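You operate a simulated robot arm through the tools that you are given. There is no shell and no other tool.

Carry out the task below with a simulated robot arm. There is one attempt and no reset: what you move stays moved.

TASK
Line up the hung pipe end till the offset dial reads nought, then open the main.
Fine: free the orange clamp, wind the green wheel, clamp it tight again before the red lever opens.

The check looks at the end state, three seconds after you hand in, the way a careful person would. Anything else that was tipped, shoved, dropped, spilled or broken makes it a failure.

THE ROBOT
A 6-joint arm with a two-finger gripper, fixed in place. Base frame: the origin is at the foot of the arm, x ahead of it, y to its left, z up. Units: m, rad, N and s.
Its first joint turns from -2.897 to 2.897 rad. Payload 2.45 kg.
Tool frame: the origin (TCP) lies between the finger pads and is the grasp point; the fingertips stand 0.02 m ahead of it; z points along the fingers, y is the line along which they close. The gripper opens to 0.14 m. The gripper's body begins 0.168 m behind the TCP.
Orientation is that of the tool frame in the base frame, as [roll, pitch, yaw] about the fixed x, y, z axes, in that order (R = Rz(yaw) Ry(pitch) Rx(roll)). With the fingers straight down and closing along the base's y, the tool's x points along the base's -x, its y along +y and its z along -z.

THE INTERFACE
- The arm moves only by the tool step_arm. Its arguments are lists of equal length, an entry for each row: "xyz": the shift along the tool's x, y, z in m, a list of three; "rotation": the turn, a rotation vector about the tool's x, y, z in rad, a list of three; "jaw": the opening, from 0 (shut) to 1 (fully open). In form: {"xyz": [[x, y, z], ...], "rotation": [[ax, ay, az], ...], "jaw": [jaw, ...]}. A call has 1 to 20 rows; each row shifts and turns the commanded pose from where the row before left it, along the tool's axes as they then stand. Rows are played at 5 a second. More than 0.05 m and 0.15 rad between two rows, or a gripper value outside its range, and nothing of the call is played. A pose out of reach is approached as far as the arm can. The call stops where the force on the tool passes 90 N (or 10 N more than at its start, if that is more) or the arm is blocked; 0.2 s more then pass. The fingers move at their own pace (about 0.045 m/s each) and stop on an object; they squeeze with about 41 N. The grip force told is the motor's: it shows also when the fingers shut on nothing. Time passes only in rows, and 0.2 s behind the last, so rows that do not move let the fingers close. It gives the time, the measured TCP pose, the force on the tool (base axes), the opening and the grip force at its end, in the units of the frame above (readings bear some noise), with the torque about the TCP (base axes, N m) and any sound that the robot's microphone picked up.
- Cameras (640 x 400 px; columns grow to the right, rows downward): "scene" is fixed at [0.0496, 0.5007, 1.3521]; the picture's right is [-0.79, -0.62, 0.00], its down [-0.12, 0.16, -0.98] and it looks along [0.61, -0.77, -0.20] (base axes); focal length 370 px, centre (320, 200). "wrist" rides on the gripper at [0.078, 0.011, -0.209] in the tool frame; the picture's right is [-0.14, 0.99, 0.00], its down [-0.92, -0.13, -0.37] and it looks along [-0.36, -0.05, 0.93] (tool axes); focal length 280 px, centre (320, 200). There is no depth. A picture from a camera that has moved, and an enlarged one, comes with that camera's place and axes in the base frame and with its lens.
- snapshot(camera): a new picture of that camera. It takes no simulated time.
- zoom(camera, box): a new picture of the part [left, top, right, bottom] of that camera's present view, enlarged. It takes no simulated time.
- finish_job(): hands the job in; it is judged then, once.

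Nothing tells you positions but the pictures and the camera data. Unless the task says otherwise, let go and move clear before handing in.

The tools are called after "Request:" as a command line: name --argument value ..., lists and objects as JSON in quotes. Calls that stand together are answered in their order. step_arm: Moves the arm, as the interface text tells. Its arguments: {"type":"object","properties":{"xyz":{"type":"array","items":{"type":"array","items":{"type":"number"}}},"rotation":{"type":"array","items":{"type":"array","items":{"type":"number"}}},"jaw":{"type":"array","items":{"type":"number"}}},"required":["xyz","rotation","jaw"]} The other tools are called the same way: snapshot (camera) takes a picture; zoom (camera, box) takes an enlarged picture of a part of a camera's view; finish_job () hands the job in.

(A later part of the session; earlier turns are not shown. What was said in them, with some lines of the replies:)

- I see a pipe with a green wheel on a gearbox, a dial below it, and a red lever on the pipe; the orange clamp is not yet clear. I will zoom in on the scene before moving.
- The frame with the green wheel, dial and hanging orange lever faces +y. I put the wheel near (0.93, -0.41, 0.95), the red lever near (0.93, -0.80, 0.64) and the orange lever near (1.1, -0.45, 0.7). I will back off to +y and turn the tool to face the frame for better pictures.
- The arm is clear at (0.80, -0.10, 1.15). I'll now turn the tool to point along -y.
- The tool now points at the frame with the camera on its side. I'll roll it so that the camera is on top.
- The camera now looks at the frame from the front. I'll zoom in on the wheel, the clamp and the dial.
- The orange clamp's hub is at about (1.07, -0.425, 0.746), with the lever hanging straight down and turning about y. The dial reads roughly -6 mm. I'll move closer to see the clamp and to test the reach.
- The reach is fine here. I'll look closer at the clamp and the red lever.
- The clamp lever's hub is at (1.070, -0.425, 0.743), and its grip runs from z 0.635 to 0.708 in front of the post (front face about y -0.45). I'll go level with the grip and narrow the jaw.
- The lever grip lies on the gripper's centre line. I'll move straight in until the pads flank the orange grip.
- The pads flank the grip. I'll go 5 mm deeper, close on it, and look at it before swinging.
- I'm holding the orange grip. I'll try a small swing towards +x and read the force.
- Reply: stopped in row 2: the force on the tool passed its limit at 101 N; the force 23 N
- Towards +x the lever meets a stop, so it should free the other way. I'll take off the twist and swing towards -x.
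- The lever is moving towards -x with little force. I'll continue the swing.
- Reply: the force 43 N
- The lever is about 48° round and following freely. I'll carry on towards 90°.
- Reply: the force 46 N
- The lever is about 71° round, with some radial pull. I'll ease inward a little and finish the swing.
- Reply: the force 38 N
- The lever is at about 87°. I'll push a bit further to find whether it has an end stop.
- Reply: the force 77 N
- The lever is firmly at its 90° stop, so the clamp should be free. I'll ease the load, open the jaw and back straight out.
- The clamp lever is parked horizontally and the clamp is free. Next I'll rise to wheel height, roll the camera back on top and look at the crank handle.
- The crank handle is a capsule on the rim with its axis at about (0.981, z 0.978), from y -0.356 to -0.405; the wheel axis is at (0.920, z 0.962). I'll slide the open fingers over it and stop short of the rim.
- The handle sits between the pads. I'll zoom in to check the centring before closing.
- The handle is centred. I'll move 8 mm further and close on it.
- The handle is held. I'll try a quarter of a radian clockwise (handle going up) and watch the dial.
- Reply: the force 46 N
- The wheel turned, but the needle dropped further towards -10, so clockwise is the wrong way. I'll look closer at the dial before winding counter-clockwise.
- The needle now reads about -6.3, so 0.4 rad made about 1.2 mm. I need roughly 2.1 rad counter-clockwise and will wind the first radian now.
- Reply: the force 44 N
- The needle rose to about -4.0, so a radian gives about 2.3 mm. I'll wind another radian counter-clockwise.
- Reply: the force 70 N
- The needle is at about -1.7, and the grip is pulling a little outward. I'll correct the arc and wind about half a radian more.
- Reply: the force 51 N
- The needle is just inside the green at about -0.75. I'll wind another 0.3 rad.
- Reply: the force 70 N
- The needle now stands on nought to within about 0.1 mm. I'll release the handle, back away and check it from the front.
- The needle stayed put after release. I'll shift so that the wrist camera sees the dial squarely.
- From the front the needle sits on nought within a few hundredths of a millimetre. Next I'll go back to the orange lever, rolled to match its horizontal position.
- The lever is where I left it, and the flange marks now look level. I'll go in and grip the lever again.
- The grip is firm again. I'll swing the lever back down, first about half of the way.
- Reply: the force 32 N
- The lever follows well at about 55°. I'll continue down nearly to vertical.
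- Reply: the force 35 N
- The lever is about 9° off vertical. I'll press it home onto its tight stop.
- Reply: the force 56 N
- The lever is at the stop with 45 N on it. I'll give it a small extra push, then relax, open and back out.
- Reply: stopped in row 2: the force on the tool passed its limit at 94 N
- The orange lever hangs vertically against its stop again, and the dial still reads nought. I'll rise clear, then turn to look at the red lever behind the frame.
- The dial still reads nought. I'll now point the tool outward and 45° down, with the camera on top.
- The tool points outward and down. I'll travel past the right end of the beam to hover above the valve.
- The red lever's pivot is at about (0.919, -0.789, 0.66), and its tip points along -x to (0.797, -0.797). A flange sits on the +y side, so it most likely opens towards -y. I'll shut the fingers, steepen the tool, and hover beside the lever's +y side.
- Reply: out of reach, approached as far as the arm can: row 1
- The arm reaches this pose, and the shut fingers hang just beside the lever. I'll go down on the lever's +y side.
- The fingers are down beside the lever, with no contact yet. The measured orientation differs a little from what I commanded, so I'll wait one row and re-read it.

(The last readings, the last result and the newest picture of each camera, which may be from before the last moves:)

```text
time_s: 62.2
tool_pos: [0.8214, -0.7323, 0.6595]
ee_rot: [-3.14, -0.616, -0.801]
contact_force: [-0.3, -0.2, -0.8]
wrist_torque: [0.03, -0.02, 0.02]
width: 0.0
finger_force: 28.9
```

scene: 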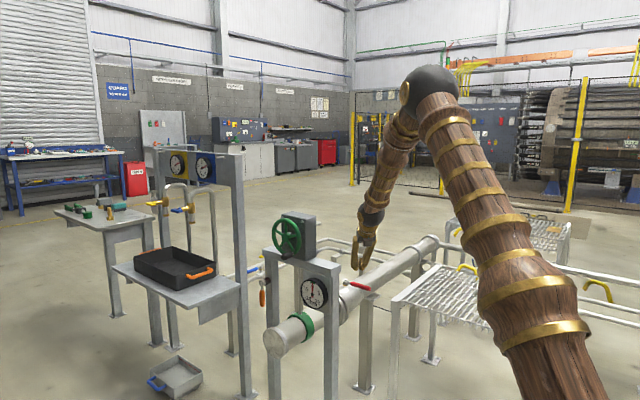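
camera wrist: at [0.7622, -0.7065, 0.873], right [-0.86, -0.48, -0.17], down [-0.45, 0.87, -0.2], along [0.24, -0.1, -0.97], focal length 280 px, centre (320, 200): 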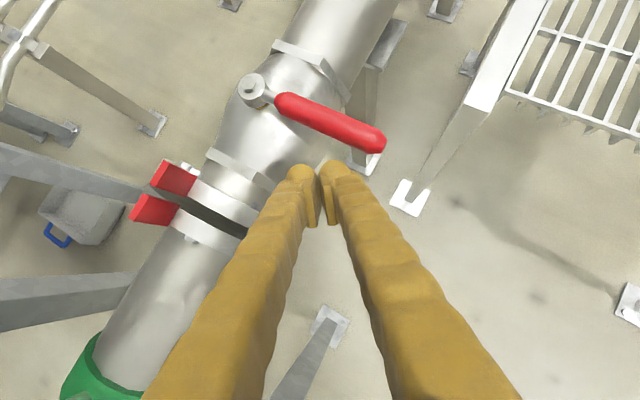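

The pose has settled as commanded; the wrist had only been catching up. I'll look again before pushing.

Request:
zoom --camera "wrist" --box '[220, 90, 420, 240]'

Request:
zoom --camera "scene" --box '[320, 250, 400, 320]'

```text
2.67 times, centred on (320, 165) of wrist
camera zoom: at [0.7742, -0.699, 0.8756], right [-0.79, -0.61, -0.08], down [-0.58, 0.78, -0.23], along [0.2, -0.13, -0.97], focal length 748 px, centre (320, 293)
```

zoom: 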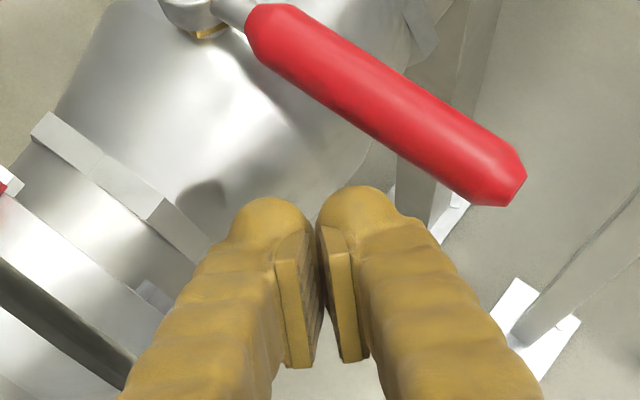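

```text
5.71 times, centred on (360, 285) of scene
camera zoom: at [0.0496, 0.5007, 1.3521], right [-0.79, -0.62, 0.0], down [-0.12, 0.16, -0.98], along [0.61, -0.77, -0.2], focal length 2113 px, centre (91, -286)
```

zoom: 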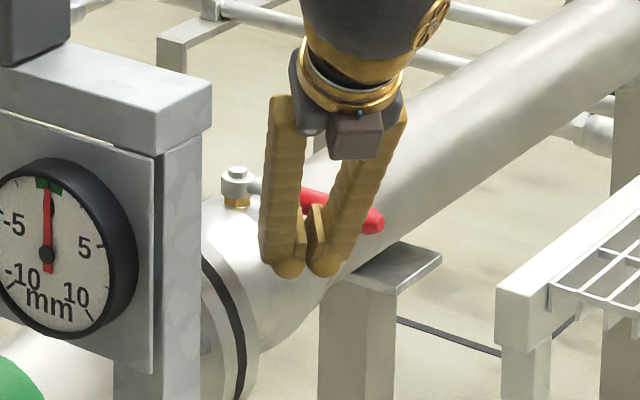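

The lever lies along x at y -0.79, and the fingers stand about 2 cm to its +y side. I'll push gently towards -y and watch the force.

Request:
step_arm --xyz '[[0.00586, 0.00697, 0.00414], [0.00586, 0.00697, 0.00414], [0.00586, 0.00697, 0.00414], [0.00586, 0.00697, 0.00414]]' --rotation '[[0, 0, 0], [0, 0, 0], [0, 0, 0], [0, 0, 0]]' --jaw '[0, 0, 0, 0]'

Request:
zoom --camera "wrist" --box '[220, 90, 420, 240]'

Request:
zoom --camera "scene" --box '[320, 250, 400, 320]'

```text
time_s: 63.2
tool_pos: [0.8212, -0.7722, 0.6612]
ee_rot: [3.141, -0.617, -0.802]
contact_force: [-0.7, 1.1, 0.1]
wrist_torque: [0.05, -0.02, -0.05]
width: 0.0002
finger_force: 28.8
```

```text
2.67 times, centred on (320, 165) of wrist
camera zoom: at [0.773, -0.7391, 0.8765], right [-0.79, -0.61, -0.08], down [-0.58, 0.78, -0.23], along [0.2, -0.14, -0.97], focal length 748 px, centre (320, 293)
```

zoom: 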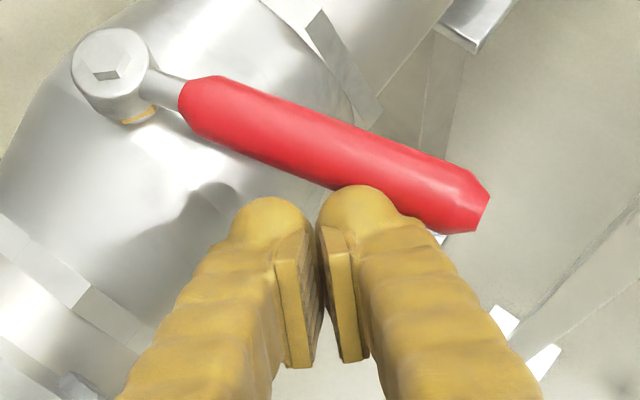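

```text
5.71 times, centred on (360, 285) of scene
camera zoom: at [0.0496, 0.5007, 1.3521], right [-0.79, -0.62, 0.0], down [-0.12, 0.16, -0.98], along [0.61, -0.77, -0.2], focal length 2113 px, centre (91, -286)
```

zoom: 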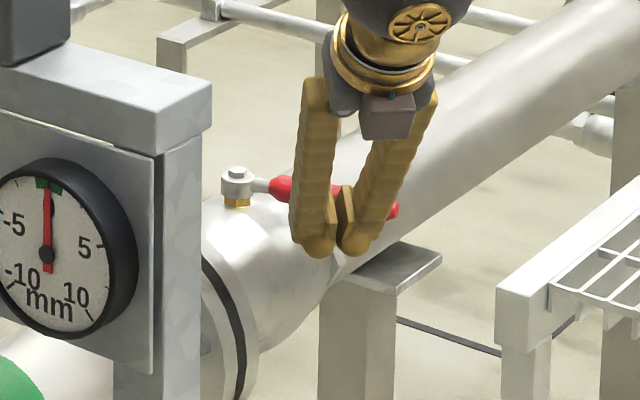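

The lever turns easily towards -y and is already about 14° round. I'll keep pushing along the arc.

Request:
step_arm --xyz '[[0.00581, 0.00732, 0.0041], [0.00649, 0.00646, 0.00458], [0.00677, 0.00554, 0.00478], [0.00722, 0.00454, 0.0051], [0.0075, 0.00361, 0.0053], [0.00766, 0.00255, 0.00541]]' --rotation '[[0, 0, 0], [0, 0, 0], [0, 0, 0], [0, 0, 0], [0, 0, 0], [0, 0, 0]]' --jaw '[0, 0, 0, 0, 0, 0]'

Request:
snapshot --camera "wrist"

Request:
zoom --camera "wrist" --box '[220, 90, 420, 240]'

Request:
zoom --camera "scene" --box '[320, 250, 400, 320]'

```text
time_s: 64.7
tool_pos: [0.8329, -0.8164, 0.6611]
ee_rot: [3.141, -0.614, -0.801]
contact_force: [-1.3, 1.3, -0.5]
wrist_torque: [-0.02, 0.04, 0.01]
width: 0.0
finger_force: 30.0
out of reach, approached as far as the arm can: row 1, 2, 3
```

```text
taken
camera wrist: at [0.7856, -0.7827, 0.8768], right [-0.79, -0.61, -0.08], down [-0.58, 0.78, -0.23], along [0.2, -0.14, -0.97], focal length 280 px, centre (320, 200)
```

wrist: 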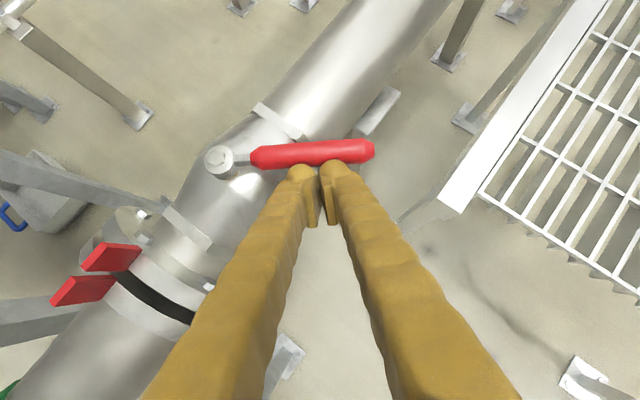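

```text
2.67 times, centred on (320, 165) of wrist
camera zoom: at [0.7856, -0.7827, 0.8768], right [-0.79, -0.61, -0.08], down [-0.58, 0.78, -0.23], along [0.2, -0.14, -0.97], focal length 748 px, centre (320, 293)
```

zoom: 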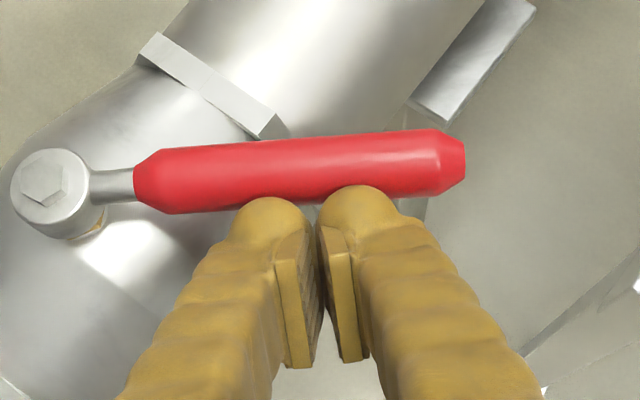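

```text
5.71 times, centred on (360, 285) of scene
camera zoom: at [0.0496, 0.5007, 1.3521], right [-0.79, -0.62, 0.0], down [-0.12, 0.16, -0.98], along [0.61, -0.77, -0.2], focal length 2113 px, centre (91, -286)
```

zoom: 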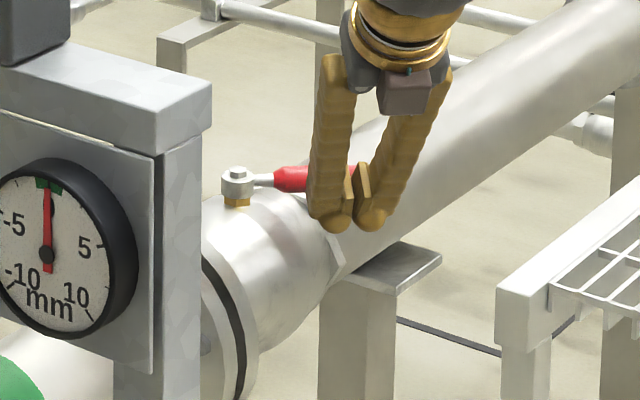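

The lever is at about 41° with hardly any force. I'll continue along the arc.

Request:
step_arm --xyz '[[0.00761, 0.00361, 0.00538], [0.00737, 0.00277, 0.00521], [0.00753, 0.00184, 0.00532], [0.00764, 0.00086, 0.00539]]' --rotation '[[0, 0, 0], [0, 0, 0], [0, 0, 0], [0, 0, 0]]' --jaw '[0, 0, 0, 0]'

Request:
zoom --camera "wrist" --box '[220, 90, 420, 240]'

Request:
snapshot --camera "scene"

```text
time_s: 65.7
tool_pos: [0.8522, -0.8482, 0.6597]
ee_rot: [3.131, -0.616, -0.802]
contact_force: [-1.2, 1.5, -0.5]
wrist_torque: [0.02, 0.0, 0.01]
width: 0.0001
finger_force: 30.1
```

```text
2.67 times, centred on (320, 165) of wrist
camera zoom: at [0.8057, -0.8135, 0.8752], right [-0.79, -0.6, -0.07], down [-0.58, 0.78, -0.23], along [0.2, -0.14, -0.97], focal length 748 px, centre (320, 293)
```

zoom: 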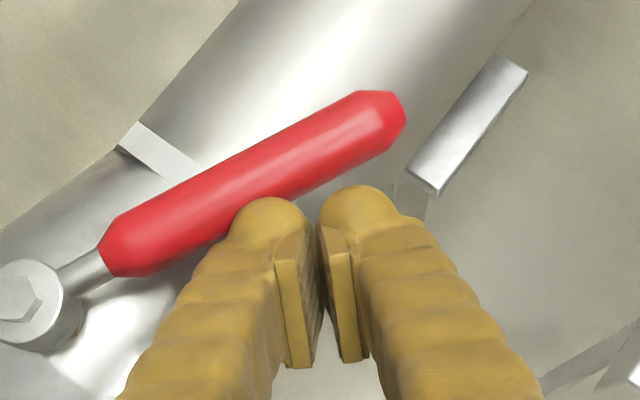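

```text
taken
```

scene: 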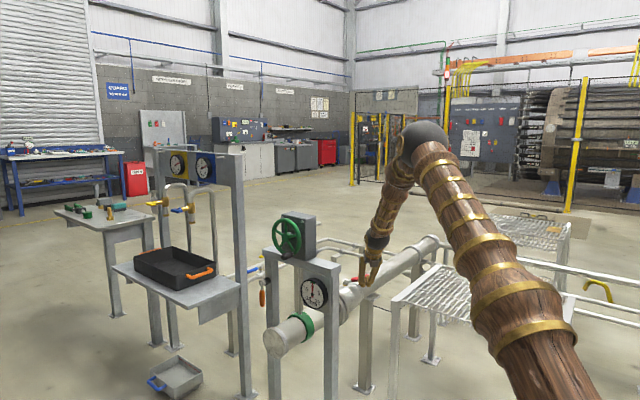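

The lever is at about 67°. I'll push the rest of the way to the open stop.

Request:
step_arm --xyz '[[0.00774, -0.00014, 0.00546], [0.00761, -0.00113, 0.00537], [0.00749, -0.00212, 0.00529]]' --rotation '[[0, 0, 0], [0, 0, 0], [0, 0, 0]]' --jaw '[0, 0, 0]'

Request:
zoom --camera "wrist" --box '[220, 90, 420, 240]'

Request:
zoom --camera "scene" --box '[320, 250, 400, 320]'

```text
time_s: 66.5
tool_pos: [0.8742, -0.8661, 0.66]
ee_rot: [3.133, -0.617, -0.802]
contact_force: [-1.8, 1.5, 1.2]
wrist_torque: [0.02, -0.04, 0.03]
width: 0.0
finger_force: 29.7
```

```text
2.67 times, centred on (320, 165) of wrist
camera zoom: at [0.8278, -0.8308, 0.8757], right [-0.79, -0.6, -0.07], down [-0.57, 0.78, -0.23], along [0.2, -0.14, -0.97], focal length 748 px, centre (320, 293)
```

zoom: 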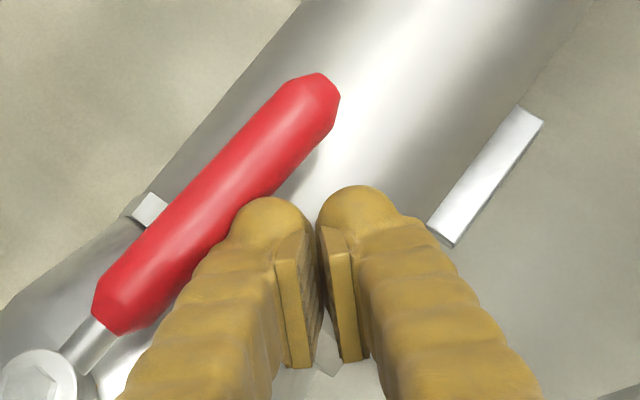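

```text
5.71 times, centred on (360, 285) of scene
camera zoom: at [0.0496, 0.5007, 1.3521], right [-0.79, -0.62, 0.0], down [-0.12, 0.16, -0.98], along [0.61, -0.77, -0.2], focal length 2113 px, centre (91, -286)
```

zoom: 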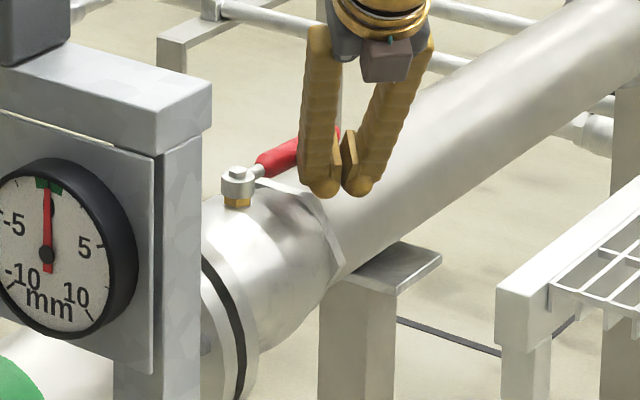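

The lever is almost parallel to the pipe at about 88°. I'll push slightly further to seat it on its stop.

Request:
step_arm --xyz '[[0.00228, -0.00287, 0.00161], [0.00228, -0.00287, 0.00161], [0, 0, 0]]' --rotation '[[0, 0, 0], [0, 0, 0], [0, 0, 0]]' --jaw '[0, 0, 0]'

Request:
zoom --camera "wrist" --box '[220, 90, 420, 240]'

```text
time_s: 67.2
tool_pos: [0.88, -0.8679, 0.6587]
ee_rot: [3.133, -0.611, -0.803]
contact_force: [-37.5, 9.0, 5.1]
wrist_torque: [0.04, -0.18, 0.44]
width: 0.0
finger_force: 29.8
```

```text
2.67 times, centred on (320, 165) of wrist
camera zoom: at [0.8339, -0.8321, 0.8751], right [-0.79, -0.6, -0.07], down [-0.57, 0.79, -0.23], along [0.19, -0.14, -0.97], focal length 748 px, centre (320, 293)
```

zoom: 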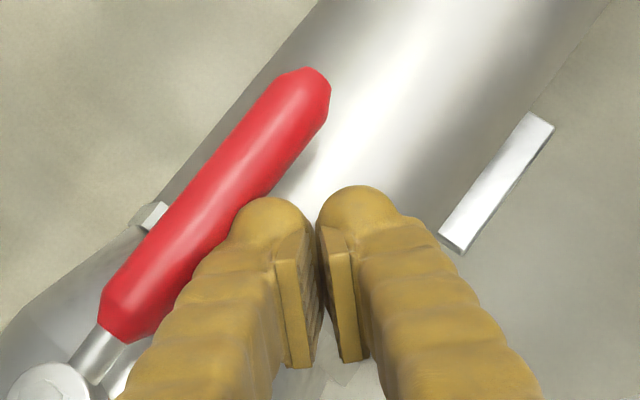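

The force rose to 37 N with the lever parallel to the pipe, so the main is fully open. I'll back off the lever and rise clear.

Request:
step_arm --xyz '[[-0.0085, 0.0108, -0.006], [0.0173, 0, -0.0245], [0.0173, 0, -0.0245], [0.0173, 0, -0.0245], [0.0173, 0, -0.0245], [0.0173, 0, -0.0245], [0.0173, 0, -0.0245], [0.0173, 0, -0.0245]]' --rotation '[[0, 0, 0], [0, 0, 0], [0, 0, 0], [0, 0, 0], [0, 0, 0], [0, 0, 0], [0, 0, 0], [0, 0, 0]]' --jaw '[0, 0, 0, 0, 0, 0, 0, 0]'

Request:
snapshot --camera "wrist"

Request:
snapshot --camera "scene"

Request:
zoom --camera "scene" --box '[250, 250, 400, 340]'

Request:
zoom --camera "scene" --box '[310, 277, 328, 297]'

```text
time_s: 69.0
tool_pos: [0.8839, -0.8366, 0.8639]
ee_rot: [3.13, -0.615, -0.807]
contact_force: [-0.5, 0.1, 0.3]
wrist_torque: [0.0, -0.03, 0.0]
width: 0.0
finger_force: 29.3
out of reach, approached as far as the arm can: row 1, 2, 3, 4, 5, 6, 7, 8
```

```text
taken
camera wrist: at [0.8388, -0.8016, 1.0792], right [-0.8, -0.6, -0.07], down [-0.57, 0.79, -0.23], along [0.2, -0.14, -0.97], focal length 280 px, centre (320, 200)
```

wrist: 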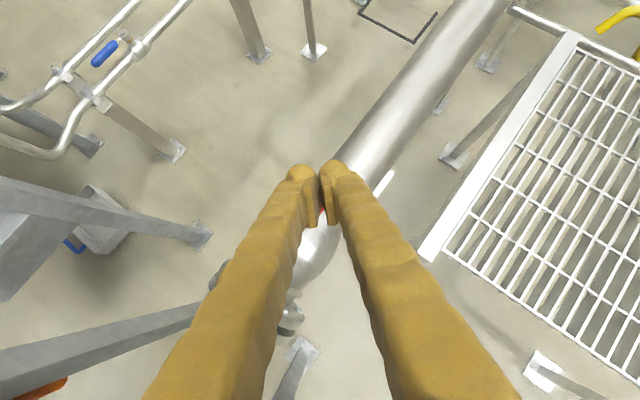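

```text
taken
```

scene: 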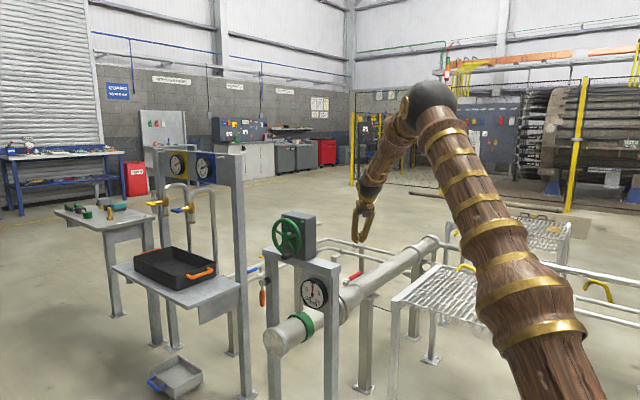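

```text
4.27 times, centred on (325, 295) of scene
camera zoom: at [0.0496, 0.5007, 1.3521], right [-0.79, -0.62, 0.0], down [-0.12, 0.16, -0.98], along [0.61, -0.77, -0.2], focal length 1578 px, centre (299, -205)
```

zoom: 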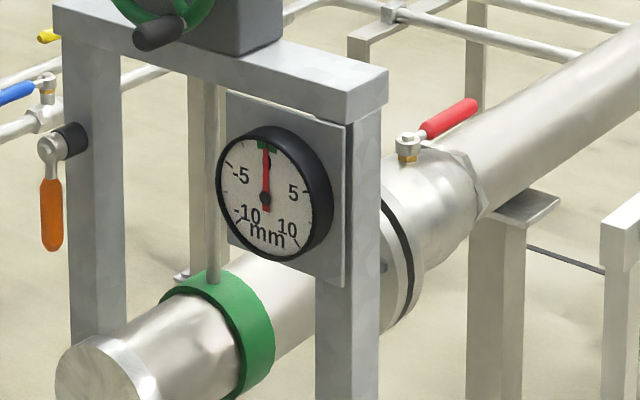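

```text
16.00 times, centred on (319, 287) of scene
camera zoom: at [0.0496, 0.5007, 1.3521], right [-0.79, -0.62, 0.0], down [-0.12, 0.16, -0.98], along [0.61, -0.77, -0.2], focal length 5917 px, centre (336, -1192)
```

zoom: 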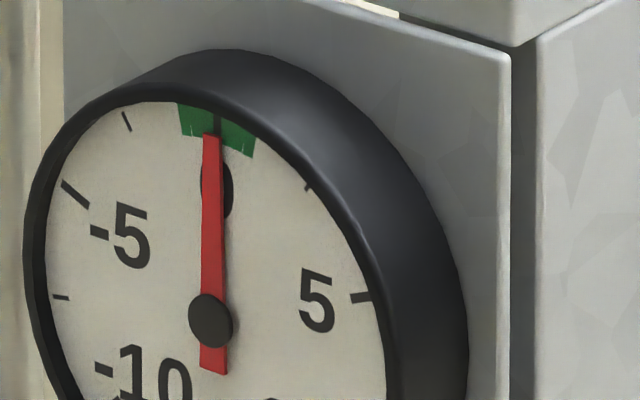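

The lever now lies along the pipe, the dial still reads nought and the orange clamp is down. I'll retreat towards the base and take a last look.

Request:
step_arm --xyz '[[-0.0207, 0.0037, -0.0321], [-0.0207, 0.0037, -0.0321], [-0.0207, 0.0037, -0.0321], [-0.0207, 0.0037, -0.0321], [-0.0207, 0.0037, -0.0321], [-0.0207, 0.0037, -0.0321], [0, 0, 0]]' --rotation '[[0, 0, 0], [0, 0, 0], [0, 0, 0], [0, 0, 0], [0, 0, 0], [0, 0, 0], [0, 0, 0]]' --jaw '[0, 0, 0, 0, 0.3, 0.3, 0.3]'

Request:
snapshot --camera "wrist"

Request:
snapshot --camera "scene"

```text
time_s: 70.7
tool_pos: [0.7219, -0.6993, 0.95]
ee_rot: [3.132, -0.617, -0.803]
contact_force: [0.2, -0.5, -0.3]
wrist_torque: [0.0, 0.02, 0.0]
width: 0.0421
finger_force: 0.1
out of reach, approached as far as the arm can: row 6
```

```text
taken
camera wrist: at [0.6763, -0.6641, 1.1658], right [-0.79, -0.6, -0.07], down [-0.57, 0.79, -0.23], along [0.2, -0.14, -0.97], focal length 280 px, centre (320, 200)
```

wrist: 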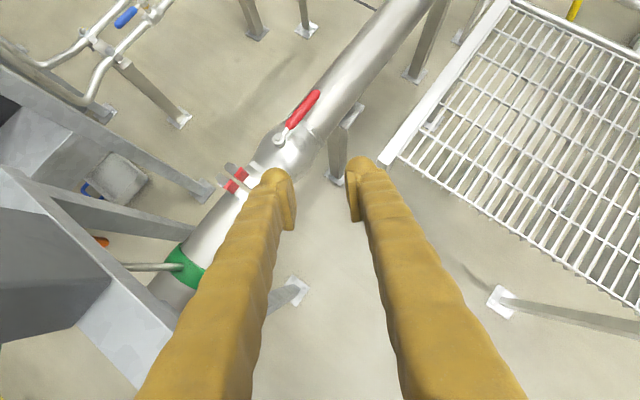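

```text
taken
```

scene: 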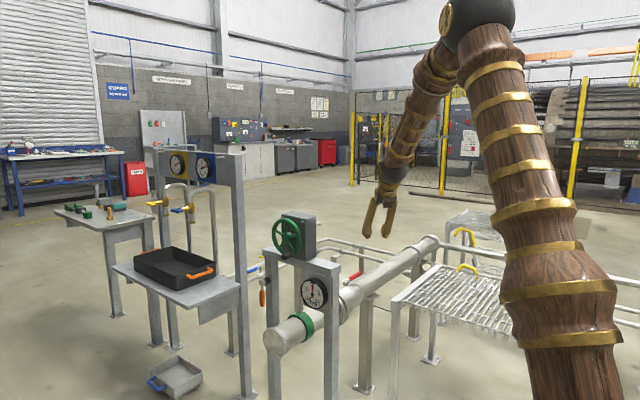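

Request:
zoom --camera "wrist" --box '[220, 70, 360, 200]'

Request:
zoom --camera "scene" --box '[250, 210, 400, 330]'

Request:
zoom --camera "scene" --box '[295, 272, 340, 312]'

Request:
zoom --camera "scene" --box '[40, 140, 280, 290]'

```text
3.08 times, centred on (290, 135) of wrist
camera zoom: at [0.6763, -0.6641, 1.1658], right [-0.79, -0.6, -0.07], down [-0.57, 0.79, -0.23], along [0.2, -0.14, -0.97], focal length 863 px, centre (412, 400)
```

zoom: 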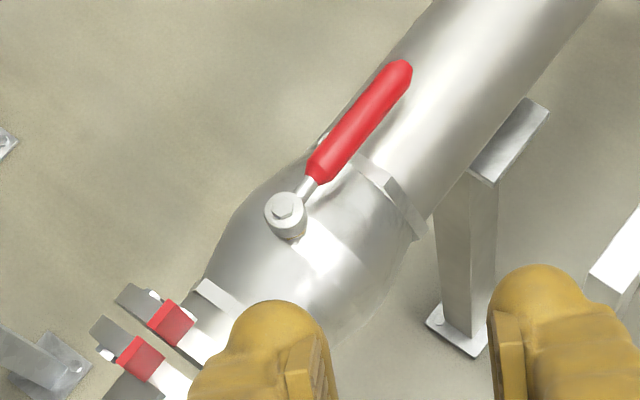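

```text
3.33 times, centred on (325, 270) of scene
camera zoom: at [0.0496, 0.5007, 1.3521], right [-0.79, -0.62, 0.0], down [-0.12, 0.16, -0.98], along [0.61, -0.77, -0.2], focal length 1233 px, centre (303, -33)
```

zoom: 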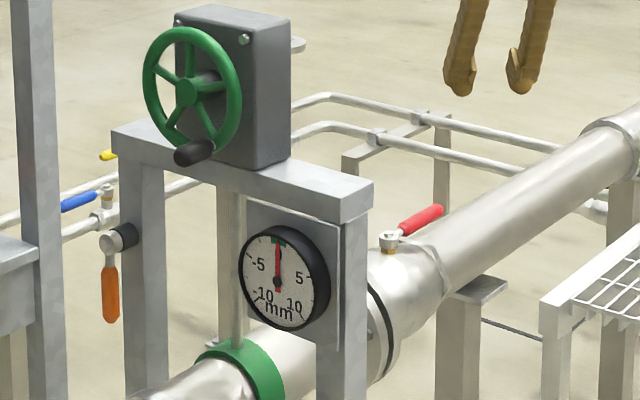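

```text
10.00 times, centred on (318, 292) of scene
camera zoom: at [0.0496, 0.5007, 1.3521], right [-0.79, -0.62, 0.0], down [-0.12, 0.16, -0.98], along [0.61, -0.77, -0.2], focal length 3698 px, centre (345, -720)
```

zoom: 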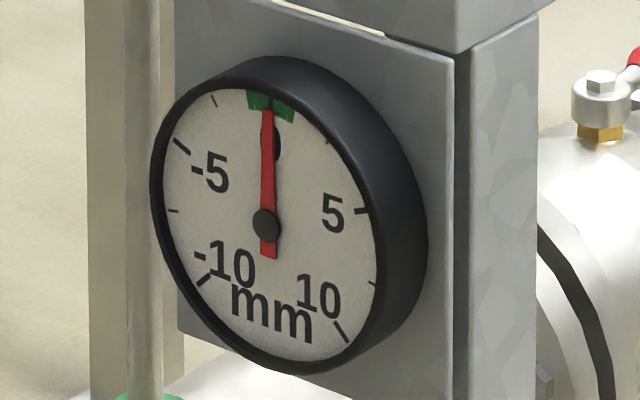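

```text
2.67 times, centred on (160, 215) of scene
camera zoom: at [0.0496, 0.5007, 1.3521], right [-0.79, -0.62, 0.0], down [-0.12, 0.16, -0.98], along [0.61, -0.77, -0.2], focal length 986 px, centre (747, 160)
```

zoom: 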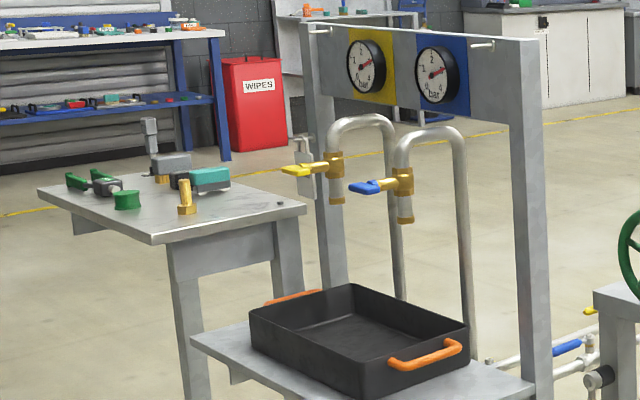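

The dial reads nought, the orange clamp is back down on its stop, and the red lever lies along the pipe. The gripper is clear and nothing else has moved, so I'm handing in.

Request:
finish_job

```text
The job is handed in.
```

The pipe end is lined up, the clamp is tight again and the main is open. I've handed the job in and don't have the check's result yet.

- **Clamp freed:** I swung the orange lever from hanging straight down to its 90° stop.
- **Wheel wound:** The first small turn was clockwise and took the dial from about -5 to -6.3 mm. I then wound counter-clockwise until the needle stood on nought. Seen from the front it was within a few hundredths of a millimetre, and it did not move afterwards.
- **Clamp tightened:** I swung the orange lever back down and pressed it against its stop before touching the red lever.
- **Main opened:** I pushed the red lever round to its stop. It now lies along the pipe.

In the last pictures nothing else looks moved or knocked over. The gripper is empty and clear of the work.
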